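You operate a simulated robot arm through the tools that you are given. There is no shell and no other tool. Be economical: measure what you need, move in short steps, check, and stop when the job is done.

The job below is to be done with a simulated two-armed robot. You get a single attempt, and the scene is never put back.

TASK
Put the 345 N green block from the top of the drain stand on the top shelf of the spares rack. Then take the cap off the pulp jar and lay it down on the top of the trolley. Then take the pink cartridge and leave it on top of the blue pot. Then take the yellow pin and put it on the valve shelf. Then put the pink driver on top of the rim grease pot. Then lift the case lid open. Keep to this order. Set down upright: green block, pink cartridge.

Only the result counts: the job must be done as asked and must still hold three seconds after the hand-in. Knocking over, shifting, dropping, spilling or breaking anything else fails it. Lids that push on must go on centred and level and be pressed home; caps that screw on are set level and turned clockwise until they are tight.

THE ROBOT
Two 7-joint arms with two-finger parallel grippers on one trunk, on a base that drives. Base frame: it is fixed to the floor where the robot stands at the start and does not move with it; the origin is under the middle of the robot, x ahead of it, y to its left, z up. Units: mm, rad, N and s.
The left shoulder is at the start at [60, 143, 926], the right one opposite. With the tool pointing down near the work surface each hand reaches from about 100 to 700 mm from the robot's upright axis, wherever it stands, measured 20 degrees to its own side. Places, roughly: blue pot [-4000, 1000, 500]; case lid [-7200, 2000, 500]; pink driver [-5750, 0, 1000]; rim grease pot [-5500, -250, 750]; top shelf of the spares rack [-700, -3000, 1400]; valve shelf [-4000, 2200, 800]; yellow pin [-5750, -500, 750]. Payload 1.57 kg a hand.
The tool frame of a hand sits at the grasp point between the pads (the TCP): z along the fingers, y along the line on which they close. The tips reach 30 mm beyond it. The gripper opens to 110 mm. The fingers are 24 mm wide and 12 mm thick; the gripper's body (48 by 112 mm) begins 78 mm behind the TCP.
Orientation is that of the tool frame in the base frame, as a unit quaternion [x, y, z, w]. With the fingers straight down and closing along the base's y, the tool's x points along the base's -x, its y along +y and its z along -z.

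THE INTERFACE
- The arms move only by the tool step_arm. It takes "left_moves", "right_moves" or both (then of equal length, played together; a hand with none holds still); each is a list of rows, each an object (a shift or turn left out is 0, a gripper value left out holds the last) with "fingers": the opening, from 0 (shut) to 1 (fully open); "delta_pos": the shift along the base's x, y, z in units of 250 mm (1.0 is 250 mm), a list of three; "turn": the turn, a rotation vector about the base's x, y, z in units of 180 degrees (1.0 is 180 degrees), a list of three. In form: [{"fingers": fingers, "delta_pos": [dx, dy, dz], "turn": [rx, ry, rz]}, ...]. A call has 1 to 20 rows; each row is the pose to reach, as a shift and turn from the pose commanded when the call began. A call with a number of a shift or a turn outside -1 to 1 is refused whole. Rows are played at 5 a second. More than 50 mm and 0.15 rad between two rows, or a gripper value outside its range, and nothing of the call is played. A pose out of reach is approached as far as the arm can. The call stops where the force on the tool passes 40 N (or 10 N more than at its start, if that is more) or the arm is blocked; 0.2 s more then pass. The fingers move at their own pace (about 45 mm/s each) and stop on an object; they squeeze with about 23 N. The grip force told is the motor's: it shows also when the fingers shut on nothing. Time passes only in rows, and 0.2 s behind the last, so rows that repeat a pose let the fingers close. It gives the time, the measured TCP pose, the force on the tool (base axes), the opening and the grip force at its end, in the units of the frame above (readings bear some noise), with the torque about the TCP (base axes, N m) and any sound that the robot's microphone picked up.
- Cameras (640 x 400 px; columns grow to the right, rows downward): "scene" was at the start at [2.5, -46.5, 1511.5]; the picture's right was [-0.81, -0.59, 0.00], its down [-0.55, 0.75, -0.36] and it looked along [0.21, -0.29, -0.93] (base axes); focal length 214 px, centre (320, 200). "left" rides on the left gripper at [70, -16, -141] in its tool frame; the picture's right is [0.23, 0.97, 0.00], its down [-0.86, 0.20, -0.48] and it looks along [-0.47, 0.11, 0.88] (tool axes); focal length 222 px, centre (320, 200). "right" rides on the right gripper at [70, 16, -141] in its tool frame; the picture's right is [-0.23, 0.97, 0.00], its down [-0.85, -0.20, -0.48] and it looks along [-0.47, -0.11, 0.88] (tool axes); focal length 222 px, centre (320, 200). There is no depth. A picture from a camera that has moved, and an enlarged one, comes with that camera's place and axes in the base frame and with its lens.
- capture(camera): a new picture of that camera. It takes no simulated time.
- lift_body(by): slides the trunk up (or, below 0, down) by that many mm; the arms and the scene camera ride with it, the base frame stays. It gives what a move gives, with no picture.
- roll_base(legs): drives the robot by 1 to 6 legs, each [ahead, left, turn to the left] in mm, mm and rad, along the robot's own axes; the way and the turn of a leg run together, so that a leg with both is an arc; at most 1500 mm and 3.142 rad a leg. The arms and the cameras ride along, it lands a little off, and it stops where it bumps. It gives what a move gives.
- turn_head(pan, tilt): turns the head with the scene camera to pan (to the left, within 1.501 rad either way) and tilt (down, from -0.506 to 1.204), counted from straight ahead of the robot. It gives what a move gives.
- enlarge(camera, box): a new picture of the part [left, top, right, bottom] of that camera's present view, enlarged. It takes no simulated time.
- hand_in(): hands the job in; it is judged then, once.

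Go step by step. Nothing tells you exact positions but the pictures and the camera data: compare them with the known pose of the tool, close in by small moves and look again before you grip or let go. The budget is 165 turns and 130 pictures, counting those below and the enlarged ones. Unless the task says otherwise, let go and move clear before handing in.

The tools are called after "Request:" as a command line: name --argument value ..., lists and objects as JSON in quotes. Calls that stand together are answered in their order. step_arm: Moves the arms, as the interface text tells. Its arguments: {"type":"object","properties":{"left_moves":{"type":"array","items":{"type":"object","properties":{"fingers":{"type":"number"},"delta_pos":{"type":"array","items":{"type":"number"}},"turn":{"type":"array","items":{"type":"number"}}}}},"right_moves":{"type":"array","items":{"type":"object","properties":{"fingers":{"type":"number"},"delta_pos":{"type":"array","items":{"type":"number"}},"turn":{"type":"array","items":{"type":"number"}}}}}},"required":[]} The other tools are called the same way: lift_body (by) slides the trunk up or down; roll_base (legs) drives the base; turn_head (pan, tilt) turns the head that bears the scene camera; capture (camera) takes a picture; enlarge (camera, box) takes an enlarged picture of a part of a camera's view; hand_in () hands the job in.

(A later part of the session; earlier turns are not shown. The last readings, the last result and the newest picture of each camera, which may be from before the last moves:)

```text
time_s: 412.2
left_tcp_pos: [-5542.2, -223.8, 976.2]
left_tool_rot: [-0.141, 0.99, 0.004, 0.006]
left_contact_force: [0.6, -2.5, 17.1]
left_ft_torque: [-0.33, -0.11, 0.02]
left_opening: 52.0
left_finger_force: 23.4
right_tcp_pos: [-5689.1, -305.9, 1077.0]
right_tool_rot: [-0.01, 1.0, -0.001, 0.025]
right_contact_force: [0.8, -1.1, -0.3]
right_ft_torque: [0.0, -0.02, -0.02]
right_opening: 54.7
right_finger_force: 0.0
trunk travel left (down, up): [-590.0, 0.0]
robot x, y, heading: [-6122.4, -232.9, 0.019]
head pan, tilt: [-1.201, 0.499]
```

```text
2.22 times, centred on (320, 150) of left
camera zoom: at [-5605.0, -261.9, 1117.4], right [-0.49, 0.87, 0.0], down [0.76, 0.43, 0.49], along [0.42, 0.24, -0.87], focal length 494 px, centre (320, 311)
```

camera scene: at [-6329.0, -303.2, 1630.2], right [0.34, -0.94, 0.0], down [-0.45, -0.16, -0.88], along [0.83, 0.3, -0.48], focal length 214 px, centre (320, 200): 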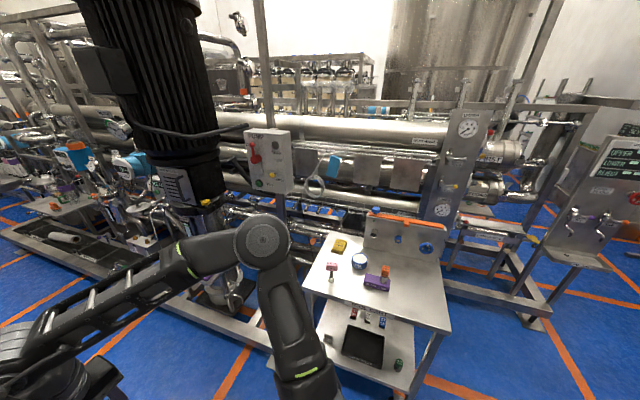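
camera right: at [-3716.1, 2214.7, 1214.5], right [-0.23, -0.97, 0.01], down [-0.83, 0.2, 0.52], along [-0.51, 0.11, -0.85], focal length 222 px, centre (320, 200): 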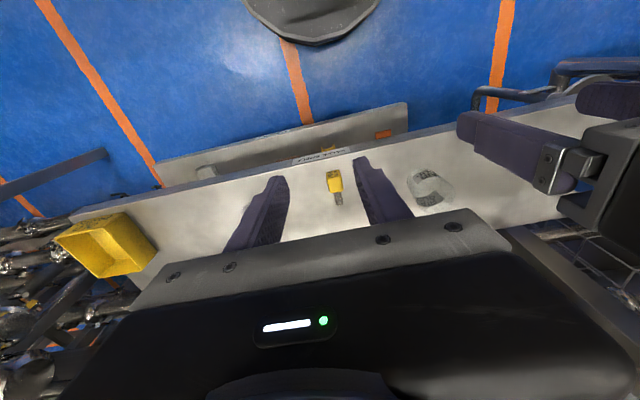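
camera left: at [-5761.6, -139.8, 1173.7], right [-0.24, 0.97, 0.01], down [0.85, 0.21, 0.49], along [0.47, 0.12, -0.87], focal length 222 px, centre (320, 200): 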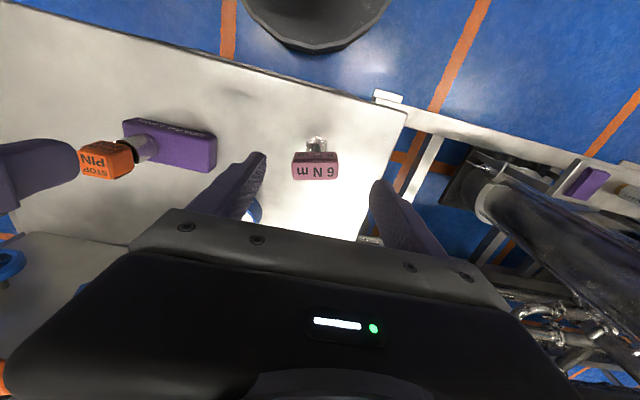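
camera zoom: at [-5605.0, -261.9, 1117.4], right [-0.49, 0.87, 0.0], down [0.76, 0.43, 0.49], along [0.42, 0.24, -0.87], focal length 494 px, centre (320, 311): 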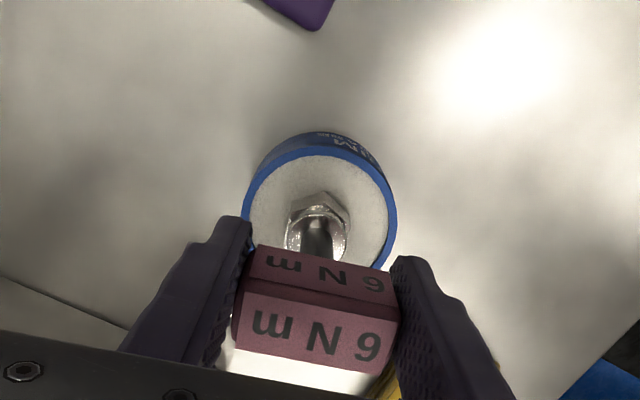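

Request:
step_arm --left_moves '[{"delta_pos": [0, 0, 0.006]}, {"delta_pos": [0, 0, 0.006]}, {"delta_pos": [0, 0, 0.006], "fingers": 0.7}, {"delta_pos": [0, 0, 0.006], "fingers": 0.7}, {"delta_pos": [0, 0, 0.006], "fingers": 0.7}, {"delta_pos": [0, 0, 0.05], "fingers": 0.7}, {"delta_pos": [0, 0, 0.15], "fingers": 0.7}, {"delta_pos": [0, 0, 0.3], "fingers": 0.7}, {"delta_pos": [-0.1, 0.03, 0.42], "fingers": 0.7}, {"delta_pos": [-0.25, 0.08, 0.5], "fingers": 0.7}, {"delta_pos": [-0.4, 0.15, 0.55], "fingers": 0.7}, {"delta_pos": [-0.4, 0.15, 0.55], "fingers": 0.7}]'

Request:
capture --camera "left"

```text
time_s: 414.9
left_tcp_pos: [-5641.7, -188.3, 1116.1]
left_tool_rot: [-0.141, 0.99, 0.005, 0.002]
left_contact_force: [0.3, 0.3, -1.1]
left_ft_torque: [-0.02, 0.03, -0.02]
left_opening: 76.9
left_finger_force: 0.2
right_tcp_pos: [-5686.9, -306.9, 1076.2]
right_tool_rot: [-0.009, 1.0, -0.001, 0.023]
right_contact_force: [0.9, -0.8, 0.0]
right_ft_torque: [0.0, 0.02, 0.04]
right_opening: 55.1
right_finger_force: 0.0
trunk travel left (down, up): [-590.0, 0.0]
robot x, y, heading: [-6126.1, -238.1, 0.018]
head pan, tilt: [-1.201, 0.499]
```

```text
19 pictures are left
camera left: at [-5704.6, -225.3, 1255.6], right [-0.49, 0.87, 0.01], down [0.76, 0.43, 0.49], along [0.42, 0.24, -0.87], focal length 222 px, centre (320, 200)
```

left: 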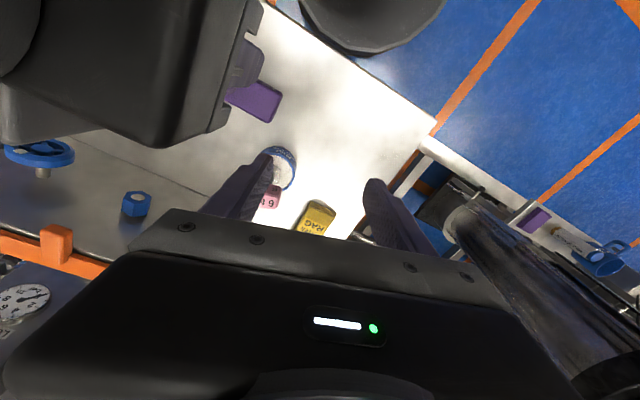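

Driver stands on the pot. Last: the case near (−7200, 2000). Driving north along the west aisle.

Request:
roll_base --legs '[[-370, 0, 0], [0, 0, 1.55], [1400, 0, 0], [0, 0, 0.8]]'

Request:
turn_head --pan 0.0 --tilt 0.5

Request:
capture --camera "scene"

```text
time_s: 429.4
left_tcp_pos: [-6846.2, 1407.1, 1116.1]
left_tool_rot: [0.967, -0.254, -0.004, 0.002]
left_contact_force: [0.3, 0.1, -0.4]
left_ft_torque: [0.02, -0.04, -0.02]
left_opening: 77.3
left_finger_force: 0.1
right_tcp_pos: [-6729.7, 1458.3, 1076.3]
right_tool_rot: [0.925, -0.378, -0.023, -0.01]
right_contact_force: [0.9, 0.3, -0.8]
right_ft_torque: [-0.02, 0.02, 0.0]
right_opening: 55.0
right_finger_force: 0.0
trunk travel left (down, up): [-590.0, 0.0]
robot x, y, heading: [-6471.9, 1094.2, 2.365]
head pan, tilt: [-1.201, 0.499]
```

```text
time_s: 430.8
left_tcp_pos: [-6844.8, 1407.1, 1115.8]
left_tool_rot: [0.968, -0.252, -0.004, 0.003]
left_contact_force: [-0.1, 0.0, 0.0]
left_ft_torque: [0.0, 0.01, -0.01]
left_opening: 76.9
left_finger_force: 0.0
right_tcp_pos: [-6729.5, 1457.7, 1076.4]
right_tool_rot: [0.925, -0.378, -0.022, -0.01]
right_contact_force: [0.1, 0.6, 0.4]
right_ft_torque: [0.03, -0.01, 0.01]
right_opening: 55.0
right_finger_force: 0.0
trunk travel left (down, up): [-590.0, 0.0]
robot x, y, heading: [-6471.6, 1095.9, 2.365]
head pan, tilt: [0.0, 0.499]
```

```text
18 pictures are left
camera scene: at [-6517.0, 1139.4, 1630.2], right [0.7, 0.71, 0.0], down [0.34, -0.34, -0.88], along [-0.63, 0.62, -0.48], focal length 214 px, centre (320, 200)
```

scene: 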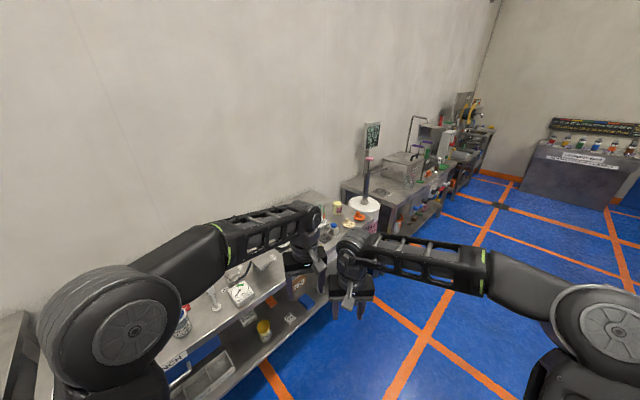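

Request:
roll_base --legs '[[0, 0, -0.79], [800, 0, 0], [0, 0, 1.567]]'

Request:
turn_head --pan 0.0 --tilt 0.8

Request:
capture --camera "scene"

```text
time_s: 441.1
left_tcp_pos: [-6950.7, 1818.4, 1115.0]
left_tool_rot: [0.985, 0.17, -0.003, 0.004]
left_contact_force: [0.8, -0.1, 0.3]
left_ft_torque: [-0.04, -0.01, 0.0]
left_opening: 77.3
left_finger_force: 0.1
right_tcp_pos: [-6913.8, 1940.0, 1075.9]
right_tool_rot: [0.999, 0.038, -0.023, 0.0]
right_contact_force: [1.2, 0.8, -0.2]
right_ft_torque: [0.02, 0.0, 0.0]
right_opening: 55.0
right_finger_force: 0.0
trunk travel left (down, up): [-590.0, 0.0]
robot x, y, heading: [-6479.6, 1896.8, -3.06]
head pan, tilt: [0.0, 0.499]
```

```text
time_s: 441.9
left_tcp_pos: [-6950.9, 1819.4, 1116.5]
left_tool_rot: [0.985, 0.17, -0.003, 0.004]
left_contact_force: [0.2, -0.5, 0.1]
left_ft_torque: [0.0, -0.01, -0.01]
left_opening: 77.0
left_finger_force: 0.0
right_tcp_pos: [-6913.4, 1939.7, 1075.7]
right_tool_rot: [0.999, 0.037, -0.024, 0.0]
right_contact_force: [0.6, 0.0, -0.4]
right_ft_torque: [0.03, -0.04, 0.0]
right_opening: 54.8
right_finger_force: 0.1
trunk travel left (down, up): [-590.0, 0.0]
robot x, y, heading: [-6473.0, 1894.7, -3.064]
head pan, tilt: [0.0, 0.799]
```

```text
17 pictures are left
camera scene: at [-6525.0, 1891.1, 1604.3], right [-0.08, 1.0, 0.0], down [0.71, 0.05, -0.7], along [-0.7, -0.05, -0.72], focal length 214 px, centre (320, 200)
```

scene: 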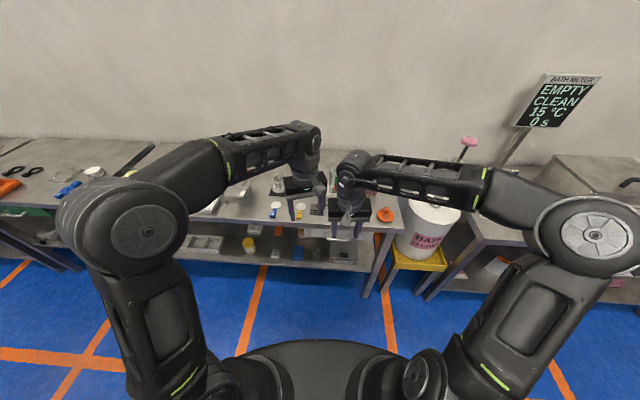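

Request:
enlarge --camera "scene" --box '[170, 180, 410, 290]'

```text
2.67 times, centred on (290, 235) of scene
camera zoom: at [-6525.0, 1891.1, 1604.3], right [-0.08, 1.0, 0.0], down [0.71, 0.05, -0.7], along [-0.7, -0.05, -0.72], focal length 572 px, centre (400, 107)
```

zoom: 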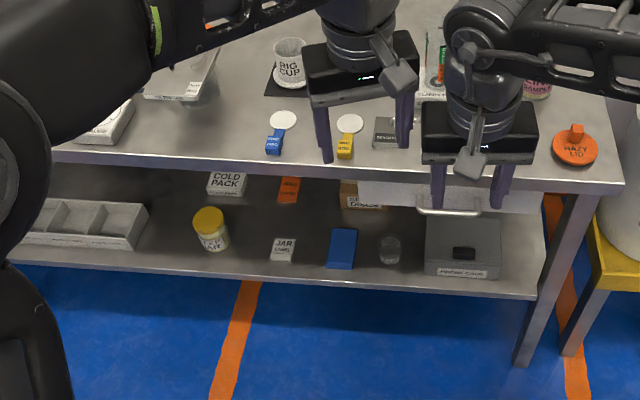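

The case stands on the lower shelf near (−7183, 1980), top about z 515. I'll lower the trunk and pitch the right hand forward to look at it closely.

Request:
lift_body --by -420

Request:
step_arm --right_moves '[{"turn": [-0.0035, 0.045, 0], "delta_pos": [0.02, 0.01, 0]}, {"turn": [-0.007, 0.09, 0], "delta_pos": [0.04, 0.03, 0]}, {"turn": [-0.0105, 0.135, 0], "delta_pos": [0.06, 0.05, 0]}, {"turn": [-0.014, 0.18, 0], "delta_pos": [0.06, 0.07, 0]}, {"turn": [-0.0175, 0.225, 0], "delta_pos": [0.06, 0.09, 0]}, {"turn": [-0.021, 0.27, 0], "delta_pos": [0.06, 0.1, 0]}, {"turn": [-0.0245, 0.315, 0], "delta_pos": [0.06, 0.12, 0]}, {"turn": [-0.0258, 0.332, 0], "delta_pos": [0.06, 0.14, -0.1]}, {"turn": [-0.0258, 0.332, 0], "delta_pos": [0.06, 0.14, -0.1]}]'

Request:
capture --camera "right"

Request:
enlarge --camera "scene" --box '[260, 60, 440, 220]'

```text
refused: -420 is not a number from -400 to 400
```

```text
time_s: 443.9
left_tcp_pos: [-6949.9, 1819.6, 1116.0]
left_tool_rot: [0.985, 0.17, -0.003, 0.004]
left_contact_force: [-0.5, 0.3, 0.3]
left_ft_torque: [0.0, 0.02, 0.01]
left_opening: 76.8
left_finger_force: 0.2
right_tcp_pos: [-6963.2, 1920.5, 1069.4]
right_tool_rot: [0.853, 0.031, -0.52, 0.019]
right_contact_force: [1.2, -1.5, -0.3]
right_ft_torque: [0.01, 0.02, 0.01]
right_opening: 55.0
right_finger_force: 0.1
right hand out of reach, approached as far as the arm can: row 5, 6, 7, 8, 9
trunk travel left (down, up): [-590.0, 0.0]
robot x, y, heading: [-6473.2, 1895.8, -3.067]
head pan, tilt: [0.0, 0.799]
```

```text
15 pictures are left
camera right: at [-6805.3, 1915.6, 1072.1], right [-0.03, -0.98, 0.2], down [0.02, 0.2, 0.98], along [-1.0, 0.03, 0.01], focal length 222 px, centre (320, 200)
```

right: 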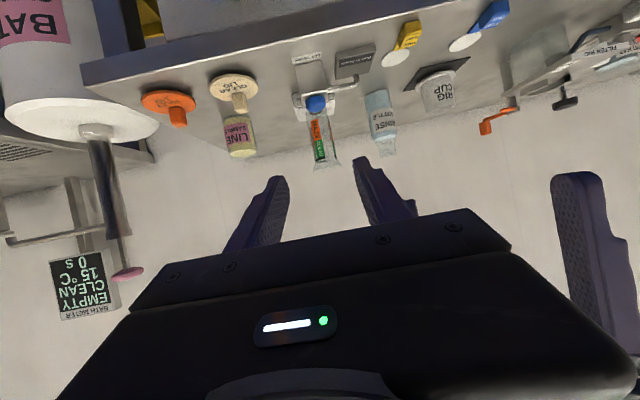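

```text
2.50 times, centred on (350, 140) of scene
camera zoom: at [-6523.5, 1891.1, 1604.3], right [-0.08, 1.0, 0.0], down [0.71, 0.05, -0.7], along [-0.7, -0.05, -0.72], focal length 536 px, centre (245, 350)
```

zoom: 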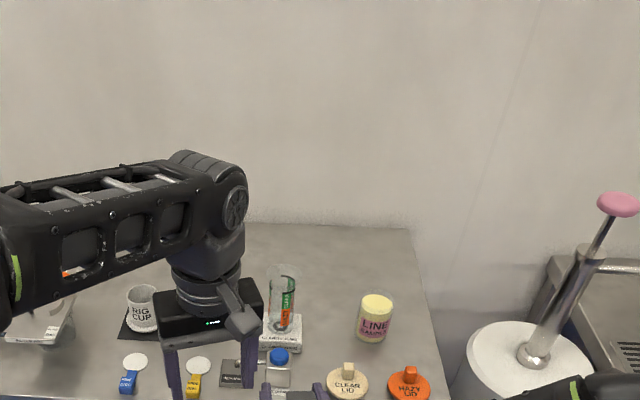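

Request:
lift_body --by -400

Request:
step_arm --right_moves '[{"delta_pos": [0.05, 0.06, 0]}, {"delta_pos": [0.1, 0.12, 0]}, {"delta_pos": [0.1, 0.2, -0.05]}, {"delta_pos": [0.1, 0.24, -0.15]}, {"delta_pos": [0.1, 0.24, -0.25]}, {"delta_pos": [0.1, 0.24, -0.25]}]'

Request:
capture --camera "right"

```text
time_s: 447.8
left_tcp_pos: [-6952.1, 1818.6, 716.6]
left_tool_rot: [0.986, 0.169, -0.003, 0.005]
left_contact_force: [0.3, 0.9, -0.6]
left_ft_torque: [0.02, 0.01, -0.01]
left_opening: 77.1
left_finger_force: 0.0
right_tcp_pos: [-6963.8, 1921.5, 668.2]
right_tool_rot: [0.854, 0.032, -0.52, 0.019]
right_contact_force: [0.2, -0.2, 0.8]
right_ft_torque: [-0.02, 0.0, 0.0]
right_opening: 55.2
right_finger_force: 0.0
trunk travel left (down, up): [-190.0, 400.0]
robot x, y, heading: [-6473.1, 1892.5, -3.069]
head pan, tilt: [0.0, 0.799]
```

```text
time_s: 449.2
left_tcp_pos: [-6952.2, 1820.0, 716.2]
left_tool_rot: [0.985, 0.17, -0.002, 0.004]
left_contact_force: [1.0, 0.1, 0.5]
left_ft_torque: [-0.01, -0.01, -0.01]
left_opening: 77.1
left_finger_force: 0.0
right_tcp_pos: [-6987.1, 1954.4, 602.3]
right_tool_rot: [0.854, 0.032, -0.518, 0.02]
right_contact_force: [0.0, 0.7, -0.6]
right_ft_torque: [0.0, 0.01, 0.02]
right_opening: 55.2
right_finger_force: 0.0
right hand out of reach, approached as far as the arm can: row 1, 2, 3, 4, 5, 6
trunk travel left (down, up): [-190.0, 400.0]
robot x, y, heading: [-6473.6, 1893.2, -3.064]
head pan, tilt: [0.0, 0.799]
```

```text
13 pictures are left
camera right: at [-6829.3, 1949.1, 606.0], right [-0.03, -0.98, 0.2], down [0.02, 0.2, 0.98], along [-1.0, 0.03, 0.01], focal length 222 px, centre (320, 200)
```

right: 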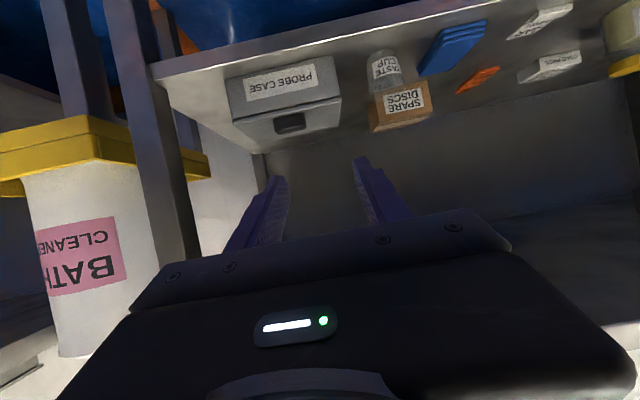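

Request:
enlarge --camera "right" --box '[190, 40, 390, 170]'

```text
3.08 times, centred on (290, 105) of right
camera zoom: at [-6829.3, 1949.1, 606.0], right [-0.03, -0.98, 0.2], down [0.02, 0.2, 0.98], along [-1.0, 0.03, 0.01], focal length 684 px, centre (412, 492)
```

zoom: 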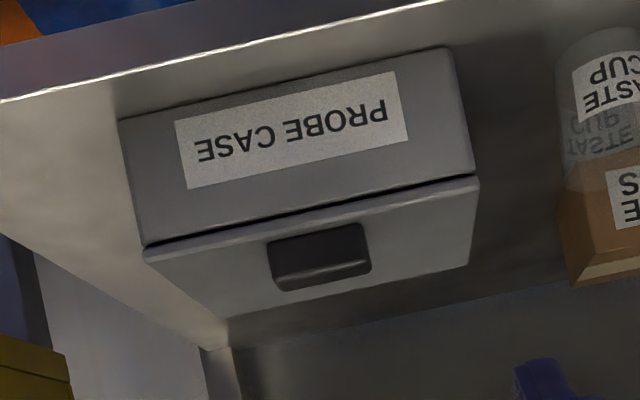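

It's a "PROBE CASE" with a black handle block on the lid's front at about (−7186, 1985, 482). I'll square up to it, then bring the right hand in horizontally.

Request:
roll_base --legs '[[0, 0, -0.075]]'

Request:
step_arm --right_moves '[{"turn": [0, 0.04, 0], "delta_pos": [-0.06, 0, -0.08], "fingers": 0.8}, {"turn": [0, 0.08, 0], "delta_pos": [-0.12, 0, -0.16], "fingers": 0.8}, {"turn": [0, 0.12, 0], "delta_pos": [-0.18, 0, -0.24], "fingers": 0.8}, {"turn": [0, 0.145, 0], "delta_pos": [-0.25, 0, -0.34], "fingers": 0.8}, {"turn": [0, 0.145, 0], "delta_pos": [-0.32, 0, -0.42], "fingers": 0.8}, {"turn": [0, 0.145, 0], "delta_pos": [-0.32, 0, -0.42], "fingers": 0.8}]'

```text
time_s: 450.0
left_tcp_pos: [-6956.6, 1856.6, 716.0]
left_tool_rot: [0.991, 0.131, -0.004, 0.004]
left_contact_force: [-0.5, -0.1, 0.5]
left_ft_torque: [0.01, -0.02, 0.04]
left_opening: 76.7
left_finger_force: 0.0
right_tcp_pos: [-6981.1, 1992.5, 602.7]
right_tool_rot: [0.854, 0.0, -0.52, 0.0]
right_contact_force: [0.2, 0.3, 0.1]
right_ft_torque: [-0.01, 0.03, -0.03]
right_opening: 55.2
right_finger_force: 0.1
trunk travel left (down, up): [-190.0, 400.0]
robot x, y, heading: [-6475.1, 1895.4, -3.142]
head pan, tilt: [0.0, 0.799]
```

```text
time_s: 451.4
left_tcp_pos: [-6955.8, 1854.8, 716.1]
left_tool_rot: [0.991, 0.132, -0.003, 0.005]
left_contact_force: [0.2, -0.1, -0.9]
left_ft_torque: [0.04, -0.02, 0.01]
left_opening: 77.0
left_finger_force: 0.0
right_tcp_pos: [-7063.0, 1992.0, 498.2]
right_tool_rot: [0.714, 0.0, -0.7, 0.001]
right_contact_force: [0.2, 0.1, 0.1]
right_ft_torque: [-0.02, 0.02, -0.02]
right_opening: 87.8
right_finger_force: 0.0
trunk travel left (down, up): [-190.0, 400.0]
robot x, y, heading: [-6472.5, 1895.9, -3.141]
head pan, tilt: [0.0, 0.799]
```

Request:
enlarge --camera "scene" --box '[265, 150, 425, 250]'

Request:
enlarge --camera "right" --box '[200, 60, 440, 220]'

```text
4.00 times, centred on (345, 200) of scene
camera zoom: at [-6525.1, 1894.9, 1204.2], right [0.0, 1.0, 0.0], down [0.72, 0.0, -0.7], along [-0.7, 0.0, -0.72], focal length 858 px, centre (220, 200)
```

zoom: 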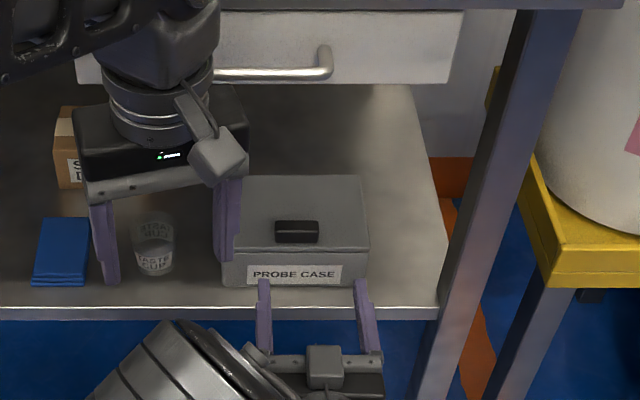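

```text
2.50 times, centred on (320, 140) of right
camera zoom: at [-6920.8, 1975.5, 431.1], right [-0.01, -0.97, 0.23], down [0.46, 0.2, 0.86], along [-0.89, 0.11, 0.45], focal length 555 px, centre (320, 350)
```

zoom: 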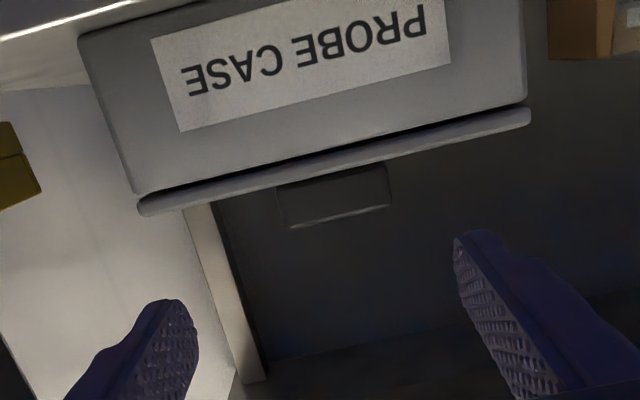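

Handle at (−7176, 1982, 485) on the lid; hinge at the rear about x −7276. Sliding the fingers around the handle and gripping.

Request:
step_arm --right_moves '[{"delta_pos": [-0.1, -0.038, -0.025], "fingers": 0.8}, {"delta_pos": [-0.25, -0.038, -0.025], "fingers": 0.8}, {"delta_pos": [-0.41, -0.038, -0.025], "fingers": 0.8}, {"delta_pos": [-0.41, -0.038, -0.025], "fingers": 0.8}, {"delta_pos": [-0.41, -0.038, -0.025], "fingers": 0.2}, {"delta_pos": [-0.41, -0.038, -0.025], "fingers": 0.2}, {"delta_pos": [-0.41, -0.038, -0.025], "fingers": 0.2}, {"delta_pos": [-0.41, -0.038, -0.025], "fingers": 0.2}, {"delta_pos": [-0.41, -0.038, -0.025], "fingers": 0.2}]'

```text
time_s: 453.4
left_tcp_pos: [-6956.0, 1855.4, 716.1]
left_tool_rot: [0.991, 0.133, -0.003, 0.004]
left_contact_force: [-0.1, 0.2, -0.3]
left_ft_torque: [-0.01, -0.01, 0.02]
left_opening: 76.9
left_finger_force: 0.0
right_tcp_pos: [-7162.8, 1982.9, 493.4]
right_tool_rot: [0.715, 0.0, -0.699, 0.001]
right_contact_force: [-2.5, -7.8, -0.3]
right_ft_torque: [-0.09, -0.02, 0.2]
right_opening: 49.6
right_finger_force: 39.7
trunk travel left (down, up): [-190.0, 400.0]
robot x, y, heading: [-6471.8, 1897.0, -3.142]
head pan, tilt: [0.0, 0.799]
```

Gripped firmly. Swinging the lid up on an arc about its hinge, turning the hand with it.

Request:
step_arm --right_moves '[{"delta_pos": [-0.008, 0, 0.031], "turn": [0, -0.0222, 0]}, {"delta_pos": [-0.0184, 0, 0.062], "turn": [0, -0.0444, 0]}, {"delta_pos": [-0.031, 0, 0.092], "turn": [0, -0.0667, 0]}, {"delta_pos": [-0.045, 0, 0.121], "turn": [0, -0.0889, 0]}, {"delta_pos": [-0.062, 0, 0.149], "turn": [0, -0.1111, 0]}, {"delta_pos": [-0.08, 0, 0.175], "turn": [0, -0.1333, 0]}, {"delta_pos": [-0.08, 0, 0.175], "turn": [0, -0.1333, 0]}]'

Request:
enlarge --camera "scene" --box '[265, 150, 425, 250]'

```text
time_s: 455.0
left_tcp_pos: [-6955.8, 1856.6, 715.6]
left_tool_rot: [0.991, 0.132, -0.004, 0.004]
left_contact_force: [-0.2, -0.5, 0.8]
left_ft_torque: [0.02, 0.02, 0.0]
left_opening: 77.0
left_finger_force: 0.1
right_tcp_pos: [-7183.7, 1983.4, 538.5]
right_tool_rot: [0.843, 0.0, -0.538, 0.001]
right_contact_force: [7.3, -13.5, 14.9]
right_ft_torque: [-0.21, 1.07, 0.18]
right_opening: 49.4
right_finger_force: 45.1
trunk travel left (down, up): [-190.0, 400.0]
robot x, y, heading: [-6477.9, 1895.7, -3.147]
head pan, tilt: [0.0, 0.799]
```

```text
4.00 times, centred on (345, 200) of scene
camera zoom: at [-6523.4, 1894.1, 1204.4], right [0.0, 1.0, 0.0], down [0.72, 0.0, -0.7], along [-0.7, 0.0, -0.72], focal length 858 px, centre (220, 200)
```

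zoom: 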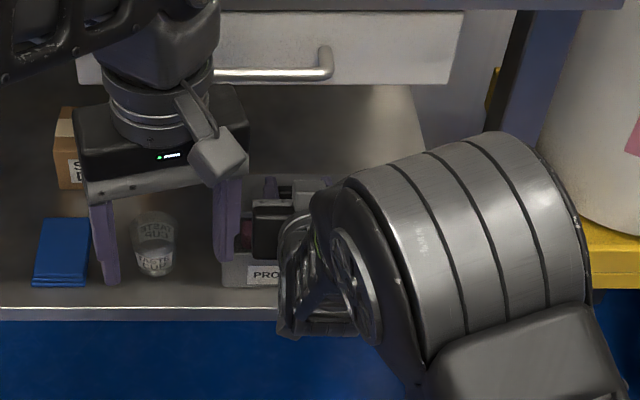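

The lid is opening and the hand follows. Continuing to about 40°.

Request:
step_arm --right_moves '[{"delta_pos": [-0.015, 0, 0.031], "turn": [0, -0.0222, 0]}, {"delta_pos": [-0.036, 0, 0.055], "turn": [0, -0.0444, 0]}, {"delta_pos": [-0.06, 0, 0.077], "turn": [0, -0.0667, 0]}, {"delta_pos": [-0.085, 0, 0.098], "turn": [0, -0.0889, 0]}, {"delta_pos": [-0.085, 0, 0.098], "turn": [0, -0.0889, 0]}]'

Request:
step_arm --left_moves '[{"delta_pos": [0, 0, -0.15], "turn": [0, 0, -0.03], "fingers": 0}, {"delta_pos": [0, 0, -0.3], "turn": [0, 0, -0.06], "fingers": 0}, {"delta_pos": [0, 0, -0.45], "turn": [0, 0, -0.085], "fingers": 0}, {"delta_pos": [0, 0, -0.55], "turn": [0, 0, -0.085], "fingers": 0}, {"delta_pos": [0, 0, -0.55], "turn": [0, 0, -0.085], "fingers": 0}]'

```text
time_s: 456.2
left_tcp_pos: [-6955.5, 1855.5, 715.4]
left_tool_rot: [0.991, 0.133, -0.004, 0.004]
left_contact_force: [-0.5, -0.2, -0.2]
left_ft_torque: [-0.02, -0.01, 0.02]
left_opening: 77.1
left_finger_force: 0.1
right_tcp_pos: [-7204.8, 1982.1, 560.5]
right_tool_rot: [0.91, -0.002, -0.415, -0.001]
right_contact_force: [-1.3, -3.3, 11.7]
right_ft_torque: [-0.08, 1.08, 0.06]
right_opening: 49.5
right_finger_force: 45.1
trunk travel left (down, up): [-190.0, 400.0]
robot x, y, heading: [-6468.9, 1894.2, 3.139]
head pan, tilt: [0.0, 0.799]
```

```text
time_s: 457.4
left_tcp_pos: [-6955.9, 1856.0, 578.7]
left_tool_rot: [1.0, -0.001, -0.004, 0.003]
left_contact_force: [1.0, -0.3, 0.0]
left_ft_torque: [0.02, 0.01, -0.02]
left_opening: 0.2
left_finger_force: 16.2
right_tcp_pos: [-7205.2, 1982.8, 560.1]
right_tool_rot: [0.91, -0.001, -0.414, -0.001]
right_contact_force: [-2.8, 3.3, 13.7]
right_ft_torque: [0.01, 1.36, 0.2]
right_opening: 49.6
right_finger_force: 44.8
trunk travel left (down, up): [-190.0, 400.0]
robot x, y, heading: [-6477.8, 1896.9, 3.138]
head pan, tilt: [0.0, 0.799]
```

Lid at about 40°. Bringing the left hand in horizontally to support it from underneath.

Request:
step_arm --left_moves '[{"delta_pos": [-0.04, 0.0, 0.0], "turn": [0, 0.045, 0]}, {"delta_pos": [-0.1, 0.0, 0.0], "turn": [0, 0.09, 0]}, {"delta_pos": [-0.16, 0.02, 0.0], "turn": [0, 0.135, 0]}, {"delta_pos": [-0.22, 0.04, 0.0], "turn": [0, 0.18, 0]}, {"delta_pos": [-0.28, 0.06, -0.03], "turn": [0, 0.225, 0]}, {"delta_pos": [-0.34, 0.08, -0.06], "turn": [0, 0.27, 0]}, {"delta_pos": [-0.4, 0.11, -0.1], "turn": [0, 0.315, 0]}, {"delta_pos": [-0.44, 0.14, -0.14], "turn": [0, 0.36, 0]}, {"delta_pos": [-0.48, 0.17, -0.18], "turn": [0, 0.405, 0]}, {"delta_pos": [-0.5, 0.2, -0.22], "turn": [0, 0.45, 0]}, {"delta_pos": [-0.5, 0.224, -0.27], "turn": [0, 0.495, 0]}, {"delta_pos": [-0.5, 0.224, -0.27], "turn": [0, 0.495, 0]}]'

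Request:
enlarge --camera "left" --box '[160, 40, 560, 260]'

```text
time_s: 459.0
left_tcp_pos: [-7052.2, 1861.2, 570.7]
left_tool_rot: [0.892, 0.027, -0.452, 0.001]
left_contact_force: [0.5, -0.7, -0.9]
left_ft_torque: [0.01, 0.01, -0.01]
left_opening: 0.0
left_finger_force: 20.8
right_tcp_pos: [-7205.2, 1982.8, 560.1]
right_tool_rot: [0.911, -0.004, -0.411, 0.005]
right_contact_force: [11.1, 0.4, 9.3]
right_ft_torque: [0.06, -0.23, 0.53]
right_opening: 49.2
right_finger_force: 45.4
trunk travel left (down, up): [-190.0, 400.0]
robot x, y, heading: [-6470.2, 1894.4, -3.14]
head pan, tilt: [0.0, 0.799]
stopped in row 7 (right hand): the force on the tool passed its limit (the readings are from after the stop); the commanded pose is now the measured one
```

```text
1.60 times, centred on (360, 150) of left
camera zoom: at [-6897.0, 1884.0, 597.6], right [0.18, -0.96, -0.2], down [-0.11, -0.23, 0.97], along [-0.98, -0.15, -0.15], focal length 355 px, centre (256, 280)
```

zoom: 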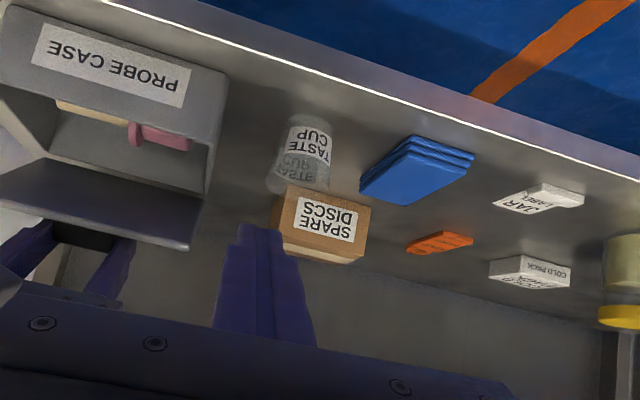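

The arms brushed each other. I'll take the left hand further left and lower before finishing its pitch.

Request:
step_arm --left_moves '[{"delta_pos": [0.04, -0.15, 0]}, {"delta_pos": [0.04, -0.3, -0.05]}, {"delta_pos": [0.0, -0.3, -0.15], "turn": [0, 0.045, 0]}, {"delta_pos": [-0.04, -0.3, -0.25], "turn": [0, 0.09, 0]}, {"delta_pos": [-0.08, -0.3, -0.25], "turn": [0, 0.135, 0]}, {"delta_pos": [-0.12, -0.3, -0.25], "turn": [0, 0.16, 0]}, {"delta_pos": [-0.12, -0.3, -0.25], "turn": [0, 0.16, 0]}]'

```text
time_s: 459.9
left_tcp_pos: [-7057.0, 1795.3, 542.6]
left_tool_rot: [0.851, 0.032, -0.523, -0.017]
left_contact_force: [-0.4, 0.3, -0.6]
left_ft_torque: [-0.01, 0.0, 0.0]
left_opening: 0.0
left_finger_force: 22.1
right_tcp_pos: [-7206.4, 1984.1, 558.6]
right_tool_rot: [0.912, -0.005, -0.41, 0.006]
right_contact_force: [15.2, -4.4, 12.2]
right_ft_torque: [0.65, -0.47, 0.27]
right_opening: 49.3
right_finger_force: 45.0
trunk travel left (down, up): [-190.0, 400.0]
robot x, y, heading: [-6474.0, 1899.1, -3.136]
head pan, tilt: [0.0, 0.799]
stopped in row 4 (right hand): the force on the tool passed its limit (the readings are from after the stop); the commanded pose is now the measured one
```

The right hand's readings suggest the lid isn't pulling down. I'll open its fingers slightly to see whether the lid stays.

Request:
step_arm --right_moves '[{"fingers": 0.56}, {"fingers": 0.56}, {"fingers": 0.56}]'

Request:
enlarge --camera "left" --box '[0, 0, 400, 260]'

```text
time_s: 460.6
left_tcp_pos: [-7058.7, 1794.3, 540.2]
left_tool_rot: [0.851, 0.032, -0.523, -0.016]
left_contact_force: [-0.3, 0.6, 0.1]
left_ft_torque: [0.02, 0.0, 0.0]
left_opening: 0.1
left_finger_force: 21.3
right_tcp_pos: [-7207.6, 1984.5, 556.2]
right_tool_rot: [0.912, -0.007, -0.409, 0.005]
right_contact_force: [0.1, -0.5, -0.1]
right_ft_torque: [0.04, -0.03, 0.01]
right_opening: 61.5
right_finger_force: 0.1
trunk travel left (down, up): [-190.0, 400.0]
robot x, y, heading: [-6476.9, 1890.6, -3.138]
head pan, tilt: [0.0, 0.799]
```

```text
1.54 times, centred on (200, 130) of left
camera zoom: at [-6900.6, 1816.6, 542.7], right [0.14, -0.95, -0.26], down [0.05, -0.26, 0.97], along [-0.99, -0.15, 0.01], focal length 342 px, centre (505, 308)
```

zoom: 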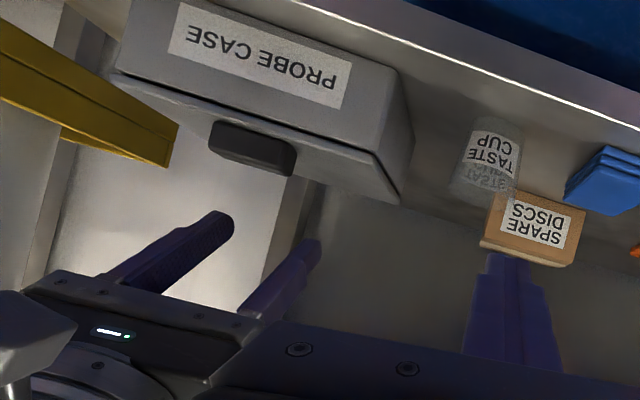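

The lid fell shut again, so it needs support. I'll preposition the left hand low beside the case, bring the right hand back to the handle, lift, then slide the left hand under.

Request:
step_arm --right_moves '[{"delta_pos": [0.15, 0, 0.02]}, {"delta_pos": [0.3, 0, 0.0], "turn": [0, 0.046, 0]}, {"delta_pos": [0.45, 0, -0.05], "turn": [0, 0.093, 0]}, {"delta_pos": [0.576, 0, -0.1], "turn": [0, 0.139, 0]}, {"delta_pos": [0.576, 0, -0.17], "turn": [0, 0.186, 0], "fingers": 0.8}, {"delta_pos": [0.576, -0.006, -0.252], "turn": [0, 0.232, 0], "fingers": 0.8}, {"delta_pos": [0.576, -0.006, -0.252], "turn": [0, 0.232, 0], "fingers": 0.8}]'

Request:
step_arm --left_moves '[{"delta_pos": [-0.03, 0, -0.08], "turn": [-0.005, 0.04, -0.003]}, {"delta_pos": [-0.06, 0, -0.16], "turn": [-0.01, 0.08, -0.006]}, {"delta_pos": [-0.09, 0.05, -0.25], "turn": [-0.015, 0.12, -0.009]}, {"delta_pos": [-0.09, 0.15, -0.35], "turn": [-0.019, 0.15, -0.012]}, {"delta_pos": [-0.09, 0.22, -0.44], "turn": [-0.019, 0.15, -0.012]}, {"delta_pos": [-0.09, 0.22, -0.44], "turn": [-0.019, 0.15, -0.012]}]'

```text
time_s: 462.1
left_tcp_pos: [-7048.6, 1771.8, 527.5]
left_tool_rot: [0.859, 0.041, -0.51, 0.003]
left_contact_force: [0.6, -0.3, -0.3]
left_ft_torque: [0.09, -0.05, 0.0]
left_opening: 0.0
left_finger_force: 21.3
right_tcp_pos: [-7071.1, 2149.1, 490.8]
right_tool_rot: [0.703, -0.164, -0.687, -0.083]
right_contact_force: [-0.3, -1.2, 0.6]
right_ft_torque: [0.01, -0.03, -0.02]
right_opening: 87.9
right_finger_force: 0.2
trunk travel left (down, up): [-190.0, 400.0]
robot x, y, heading: [-6475.4, 1898.6, -3.14]
head pan, tilt: [0.0, 0.799]
stopped in row 7 (right hand): the arm was blocked; the commanded pose is now the measured one
```

```text
time_s: 463.0
left_tcp_pos: [-7070.6, 1789.4, 462.3]
left_tool_rot: [0.741, 0.023, -0.672, 0.008]
left_contact_force: [0.1, -0.9, 0.0]
left_ft_torque: [0.0, -0.04, -0.02]
left_opening: 0.0
left_finger_force: 21.4
right_tcp_pos: [-7037.9, 2239.5, 460.1]
right_tool_rot: [0.707, -0.219, -0.656, -0.147]
right_contact_force: [-0.4, -0.4, 1.3]
right_ft_torque: [0.0, 0.03, -0.02]
right_opening: 88.1
right_finger_force: 0.0
trunk travel left (down, up): [-190.0, 400.0]
robot x, y, heading: [-6469.7, 1896.2, -3.141]
head pan, tilt: [0.0, 0.799]
stopped in row 4 (right hand): the arm was blocked; the commanded pose is now the measured one
```

The two arms interfere when parallel; I'll yaw the left hand so it comes in diagonally from the left, then restore the right hand.

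Request:
step_arm --left_moves '[{"delta_pos": [0.02, -0.05, 0.0], "turn": [0, 0, -0.045]}, {"delta_pos": [0.04, -0.1, 0.0], "turn": [0, 0, -0.09]}, {"delta_pos": [0.04, -0.15, 0.0], "turn": [0, 0, -0.135]}, {"delta_pos": [0.04, -0.2, 0.0], "turn": [0, 0, -0.18]}, {"delta_pos": [0.04, -0.2, 0.0], "turn": [0, 0, -0.222]}, {"delta_pos": [0.04, -0.2, 0.0], "turn": [0, 0, -0.222]}]'

Request:
step_arm --right_moves '[{"delta_pos": [0.02, -0.15, 0.02], "turn": [0.008, 0.006, 0.042]}, {"delta_pos": [0.02, -0.32, 0.04], "turn": [0.016, 0.012, 0.083]}, {"delta_pos": [0.0, -0.49, 0.06], "turn": [0.025, 0.017, 0.125]}, {"delta_pos": [-0.04, -0.66, 0.09], "turn": [0.033, 0.023, 0.166]}, {"delta_pos": [-0.07, -0.83, 0.11], "turn": [0.033, 0.023, 0.166]}, {"delta_pos": [-0.1, -0.98, 0.132], "turn": [0.033, 0.023, 0.166]}, {"delta_pos": [-0.1, -0.98, 0.132], "turn": [0.033, 0.023, 0.166]}]'

Request:
capture --camera "scene"

```text
time_s: 464.4
left_tcp_pos: [-7169.8, 1865.4, 459.4]
left_tool_rot: [0.707, -0.231, -0.632, -0.22]
left_contact_force: [0.0, 0.2, 0.0]
left_ft_torque: [0.01, 0.01, -0.01]
left_opening: 0.0
left_finger_force: 21.6
left hand out of reach, approached as far as the arm can: row 3, 4, 5, 6
right_tcp_pos: [-7038.8, 2239.6, 460.9]
right_tool_rot: [0.707, -0.219, -0.656, -0.148]
right_contact_force: [1.0, -0.4, -0.9]
right_ft_torque: [0.0, 0.01, -0.01]
right_opening: 87.9
right_finger_force: 0.2
trunk travel left (down, up): [-190.0, 400.0]
robot x, y, heading: [-6472.1, 1895.1, -3.137]
head pan, tilt: [0.0, 0.799]
```

```text
time_s: 465.2
left_tcp_pos: [-7160.2, 1862.9, 435.2]
left_tool_rot: [0.719, -0.238, -0.616, -0.216]
left_contact_force: [0.9, -0.9, -0.7]
left_ft_torque: [0.05, -0.02, 0.0]
left_opening: 0.0
left_finger_force: 21.9
right_tcp_pos: [-7031.0, 2212.8, 486.5]
right_tool_rot: [-0.689, 0.161, 0.7, 0.094]
right_contact_force: [-0.3, -0.1, -0.2]
right_ft_torque: [0.01, 0.01, 0.01]
right_opening: 88.0
right_finger_force: 0.1
trunk travel left (down, up): [-190.0, 400.0]
robot x, y, heading: [-6472.4, 1894.5, -3.143]
head pan, tilt: [0.0, 0.799]
stopped in row 4 (right hand): the arm was blocked; the commanded pose is now the measured one
```

```text
6 pictures are left
camera scene: at [-6524.9, 1894.3, 1204.2], right [0.0, 1.0, 0.0], down [0.72, 0.0, -0.7], along [-0.7, 0.0, -0.72], focal length 214 px, centre (320, 200)
```

scene: 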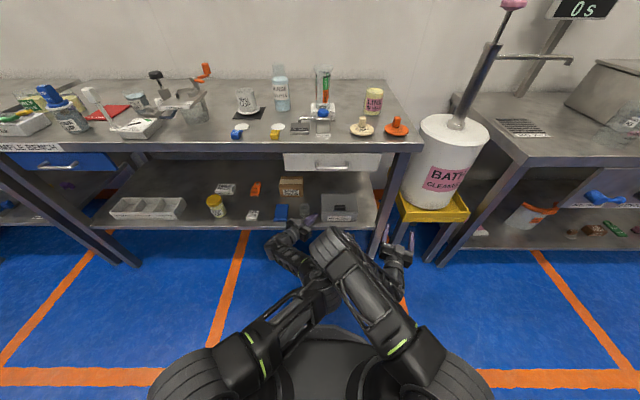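

Elbows are meeting in the middle. New plan: stand alongside the bench facing +y, so the left hand points along the hinge line and the lid turns with a roll of the wrist. First back off and reposition.

Request:
roll_base --legs '[[-120, 0, 0], [0, 0, -1.571], [-535, 200, 0]]'

Request:
step_arm --right_moves '[{"delta_pos": [0.1, -0.1, 0.1]}, {"delta_pos": [0.2, -0.2, 0.2]}, {"delta_pos": [0.3, -0.3, 0.3]}, {"delta_pos": [0.3, -0.3, 0.3]}]'

```text
time_s: 473.1
left_tcp_pos: [-6583.0, 2050.2, 434.9]
left_tool_rot: [-0.341, 0.675, 0.285, 0.589]
left_contact_force: [-0.2, -0.7, -0.7]
left_ft_torque: [-0.01, 0.01, 0.0]
left_opening: 0.3
left_finger_force: 21.8
right_tcp_pos: [-6231.9, 1922.8, 485.4]
right_tool_rot: [-0.376, 0.6, 0.429, 0.56]
right_contact_force: [0.0, 0.0, 1.3]
right_ft_torque: [0.01, 0.02, -0.03]
right_opening: 87.9
right_finger_force: 0.0
trunk travel left (down, up): [-190.0, 400.0]
robot x, y, heading: [-6547.9, 1361.9, 1.58]
head pan, tilt: [0.0, 0.799]
```

```text
time_s: 474.0
left_tcp_pos: [-6564.3, 2049.5, 440.3]
left_tool_rot: [-0.329, 0.679, 0.278, 0.595]
left_contact_force: [1.0, 0.8, -0.7]
left_ft_torque: [0.0, 0.02, -0.02]
left_opening: 0.1
left_finger_force: 21.5
right_tcp_pos: [-6144.6, 1866.7, 602.0]
right_tool_rot: [-0.278, 0.613, 0.478, 0.564]
right_contact_force: [-1.3, -0.4, -0.4]
right_ft_torque: [0.03, -0.01, -0.02]
right_opening: 88.0
right_finger_force: 0.0
trunk travel left (down, up): [-190.0, 400.0]
robot x, y, heading: [-6548.2, 1367.7, 1.578]
head pan, tilt: [0.0, 0.799]
stopped in row 4 (right hand): the arm was blocked; the commanded pose is now the measured one
```

Request:
step_arm --left_moves '[{"delta_pos": [-0.1, -0.02, 0.04], "turn": [-0.006, 0.002, 0.045]}, {"delta_pos": [-0.25, -0.04, 0.08], "turn": [-0.011, 0.003, 0.09]}, {"delta_pos": [-0.4, -0.08, 0.14], "turn": [-0.017, 0.005, 0.135]}, {"delta_pos": [-0.55, -0.12, 0.2], "turn": [-0.023, 0.007, 0.18]}, {"delta_pos": [-0.7, -0.16, 0.26], "turn": [-0.029, 0.009, 0.225]}, {"delta_pos": [-0.85, -0.2, 0.31], "turn": [-0.034, 0.01, 0.27]}, {"delta_pos": [-1.0, -0.26, 0.35], "turn": [-0.04, 0.012, 0.316]}, {"delta_pos": [-1.0, -0.32, 0.35], "turn": [-0.04, 0.012, 0.316], "fingers": 0.8}, {"delta_pos": [-1.0, -0.4, 0.35], "turn": [-0.04, 0.012, 0.316], "fingers": 0.8}, {"delta_pos": [-1.0, -0.4, 0.35], "turn": [-0.04, 0.012, 0.316], "fingers": 0.8}]'

```text
time_s: 474.5
left_tcp_pos: [-6621.1, 1981.2, 344.4]
left_tool_rot: [-0.385, 0.733, 0.296, 0.476]
left_contact_force: [-0.7, -0.4, 0.2]
left_ft_torque: [-0.04, 0.0, -0.01]
left_opening: 0.2
left_finger_force: 21.7
right_tcp_pos: [-6136.9, 1866.6, 606.9]
right_tool_rot: [-0.265, 0.614, 0.481, 0.567]
right_contact_force: [0.0, 0.2, -0.1]
right_ft_torque: [-0.02, -0.04, 0.01]
right_opening: 88.0
right_finger_force: 0.1
trunk travel left (down, up): [-190.0, 400.0]
robot x, y, heading: [-6546.7, 1365.5, 1.58]
head pan, tilt: [0.0, 0.799]
stopped in row 2 (left hand): the arm was blocked; the commanded pose is now the measured one
```

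Request:
turn_head --pan 0.0 --tilt 1.2

Request:
capture --camera "scene"

```text
time_s: 475.4
left_tcp_pos: [-6621.2, 1981.4, 344.8]
left_tool_rot: [-0.385, 0.733, 0.296, 0.477]
left_contact_force: [0.1, 0.3, 0.3]
left_ft_torque: [0.01, -0.01, -0.02]
left_opening: 0.4
left_finger_force: 21.5
right_tcp_pos: [-6138.1, 1867.4, 605.4]
right_tool_rot: [-0.264, 0.614, 0.48, 0.568]
right_contact_force: [-0.3, 0.6, 0.2]
right_ft_torque: [0.0, 0.06, -0.02]
right_opening: 87.6
right_finger_force: 0.2
trunk travel left (down, up): [-190.0, 400.0]
robot x, y, heading: [-6544.1, 1361.4, 1.579]
head pan, tilt: [0.0, 1.201]
```

```text
5 pictures are left
camera scene: at [-6547.4, 1389.4, 1176.5], right [1.0, 0.01, 0.0], down [0.01, -0.93, -0.36], along [0.0, 0.36, -0.93], focal length 214 px, centre (320, 200)
```

scene: 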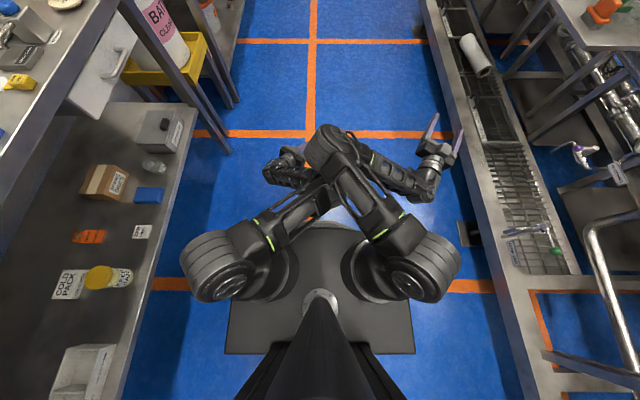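

The right elbow lies over the left arm. Raising the right hand to free them.

Request:
step_arm --right_moves '[{"delta_pos": [0, 0, 0.12]}, {"delta_pos": [0, -0.02, 0.24]}, {"delta_pos": [0, -0.04, 0.36]}, {"delta_pos": [0, -0.06, 0.48]}, {"delta_pos": [0, -0.08, 0.6]}, {"delta_pos": [0, -0.1, 0.72]}, {"delta_pos": [0, -0.1, 0.84]}, {"delta_pos": [0, -0.1, 0.96]}, {"delta_pos": [0, -0.1, 0.96]}]'

Request:
step_arm --left_moves '[{"delta_pos": [-0.12, 0, 0.0]}, {"delta_pos": [-0.24, 0, 0.03]}, {"delta_pos": [-0.36, 0, 0.08]}, {"delta_pos": [-0.48, 0, 0.14]}, {"delta_pos": [-0.6, 0, 0.2]}, {"delta_pos": [-0.6, 0, 0.2]}]'

```text
time_s: 477.4
left_tcp_pos: [-6620.0, 1981.3, 344.7]
left_tool_rot: [-0.385, 0.733, 0.296, 0.477]
left_contact_force: [0.0, 0.2, 0.0]
left_ft_torque: [0.01, -0.01, -0.02]
left_opening: 0.1
left_finger_force: 21.6
right_tcp_pos: [-6129.8, 1855.4, 851.2]
right_tool_rot: [-0.265, 0.614, 0.481, 0.567]
right_contact_force: [-0.7, 0.3, 0.8]
right_ft_torque: [-0.01, -0.01, -0.01]
right_opening: 88.2
right_finger_force: 0.1
right hand out of reach, approached as far as the arm can: row 3, 4, 5, 6, 7, 8, 9
trunk travel left (down, up): [-190.0, 400.0]
robot x, y, heading: [-6546.5, 1364.0, 1.575]
head pan, tilt: [0.0, 1.201]
```

```text
time_s: 478.8
left_tcp_pos: [-6770.5, 1979.5, 393.6]
left_tool_rot: [-0.385, 0.732, 0.296, 0.478]
left_contact_force: [0.5, -0.6, 0.0]
left_ft_torque: [0.03, -0.03, 0.04]
left_opening: 0.1
left_finger_force: 21.6
right_tcp_pos: [-6130.7, 1854.9, 851.4]
right_tool_rot: [-0.265, 0.614, 0.481, 0.567]
right_contact_force: [0.9, -0.3, 0.7]
right_ft_torque: [-0.01, 0.02, 0.0]
right_opening: 88.1
right_finger_force: 0.1
trunk travel left (down, up): [-190.0, 400.0]
robot x, y, heading: [-6546.8, 1363.6, 1.576]
head pan, tilt: [0.0, 1.201]
```

Request:
step_arm --left_moves '[{"delta_pos": [-0.07, -0.02, 0.1], "turn": [0.005, -0.004, 0.04]}, {"delta_pos": [-0.14, -0.06, 0.2], "turn": [0.01, -0.007, 0.08]}, {"delta_pos": [-0.22, -0.1, 0.3], "turn": [0.015, -0.011, 0.12]}, {"delta_pos": [-0.3, -0.16, 0.38], "turn": [0.02, -0.015, 0.16]}, {"delta_pos": [-0.38, -0.24, 0.45], "turn": [0.025, -0.019, 0.2]}, {"delta_pos": [-0.45, -0.34, 0.5], "turn": [0.03, -0.023, 0.24]}, {"delta_pos": [-0.51, -0.44, 0.54], "turn": [0.035, -0.026, 0.276], "fingers": 0.7}, {"delta_pos": [-0.51, -0.44, 0.54], "turn": [0.035, -0.026, 0.276], "fingers": 0.7}, {"delta_pos": [-0.51, -0.44, 0.54], "turn": [0.035, -0.026, 0.276], "fingers": 0.7}]'

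```text
time_s: 480.8
left_tcp_pos: [-6896.3, 1871.1, 530.2]
left_tool_rot: [0.643, -0.466, -0.493, -0.356]
left_contact_force: [-0.1, 0.3, 0.0]
left_ft_torque: [0.0, 0.0, 0.01]
left_opening: 68.0
left_finger_force: 0.0
right_tcp_pos: [-6129.3, 1855.8, 851.5]
right_tool_rot: [-0.266, 0.614, 0.48, 0.567]
right_contact_force: [0.0, -0.3, -0.9]
right_ft_torque: [0.0, 0.02, -0.02]
right_opening: 88.0
right_finger_force: 0.1
trunk travel left (down, up): [-190.0, 400.0]
robot x, y, heading: [-6546.1, 1365.0, 1.579]
head pan, tilt: [0.0, 1.201]
```

Request:
roll_base --legs '[[0, 130, -0.008]]'

Request:
turn_head --pan 0.45 --tilt 0.95

Request:
capture --camera "scene"

```text
time_s: 482.1
left_tcp_pos: [-7023.2, 1872.6, 529.3]
left_tool_rot: [0.642, -0.468, -0.491, -0.358]
left_contact_force: [0.1, 0.3, -0.1]
left_ft_torque: [0.01, 0.0, 0.0]
left_opening: 76.9
left_finger_force: 0.1
right_tcp_pos: [-6256.2, 1853.5, 850.7]
right_tool_rot: [-0.263, 0.615, 0.479, 0.568]
right_contact_force: [0.2, -0.1, -0.3]
right_ft_torque: [0.0, 0.02, 0.03]
right_opening: 88.1
right_finger_force: 0.0
trunk travel left (down, up): [-190.0, 400.0]
robot x, y, heading: [-6677.4, 1365.6, 1.573]
head pan, tilt: [0.0, 1.201]
```

```text
time_s: 483.0
left_tcp_pos: [-7023.7, 1872.6, 530.1]
left_tool_rot: [0.641, -0.468, -0.491, -0.358]
left_contact_force: [-1.1, -0.7, 0.2]
left_ft_torque: [-0.03, 0.04, 0.01]
left_opening: 76.9
left_finger_force: 0.0
right_tcp_pos: [-6257.3, 1852.4, 850.5]
right_tool_rot: [-0.264, 0.614, 0.479, 0.568]
right_contact_force: [-1.1, 0.6, 0.6]
right_ft_torque: [-0.03, 0.02, 0.03]
right_opening: 87.8
right_finger_force: 0.1
trunk travel left (down, up): [-190.0, 400.0]
robot x, y, heading: [-6674.9, 1366.3, 1.571]
head pan, tilt: [0.45, 0.949]
```

```text
4 pictures are left
camera scene: at [-6708.2, 1398.1, 1192.7], right [0.9, 0.44, 0.0], down [0.35, -0.73, -0.58], along [-0.25, 0.52, -0.81], focal length 214 px, centre (320, 200)
```

scene: 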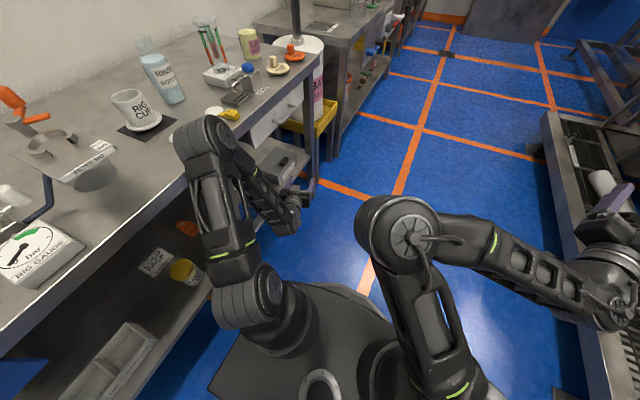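

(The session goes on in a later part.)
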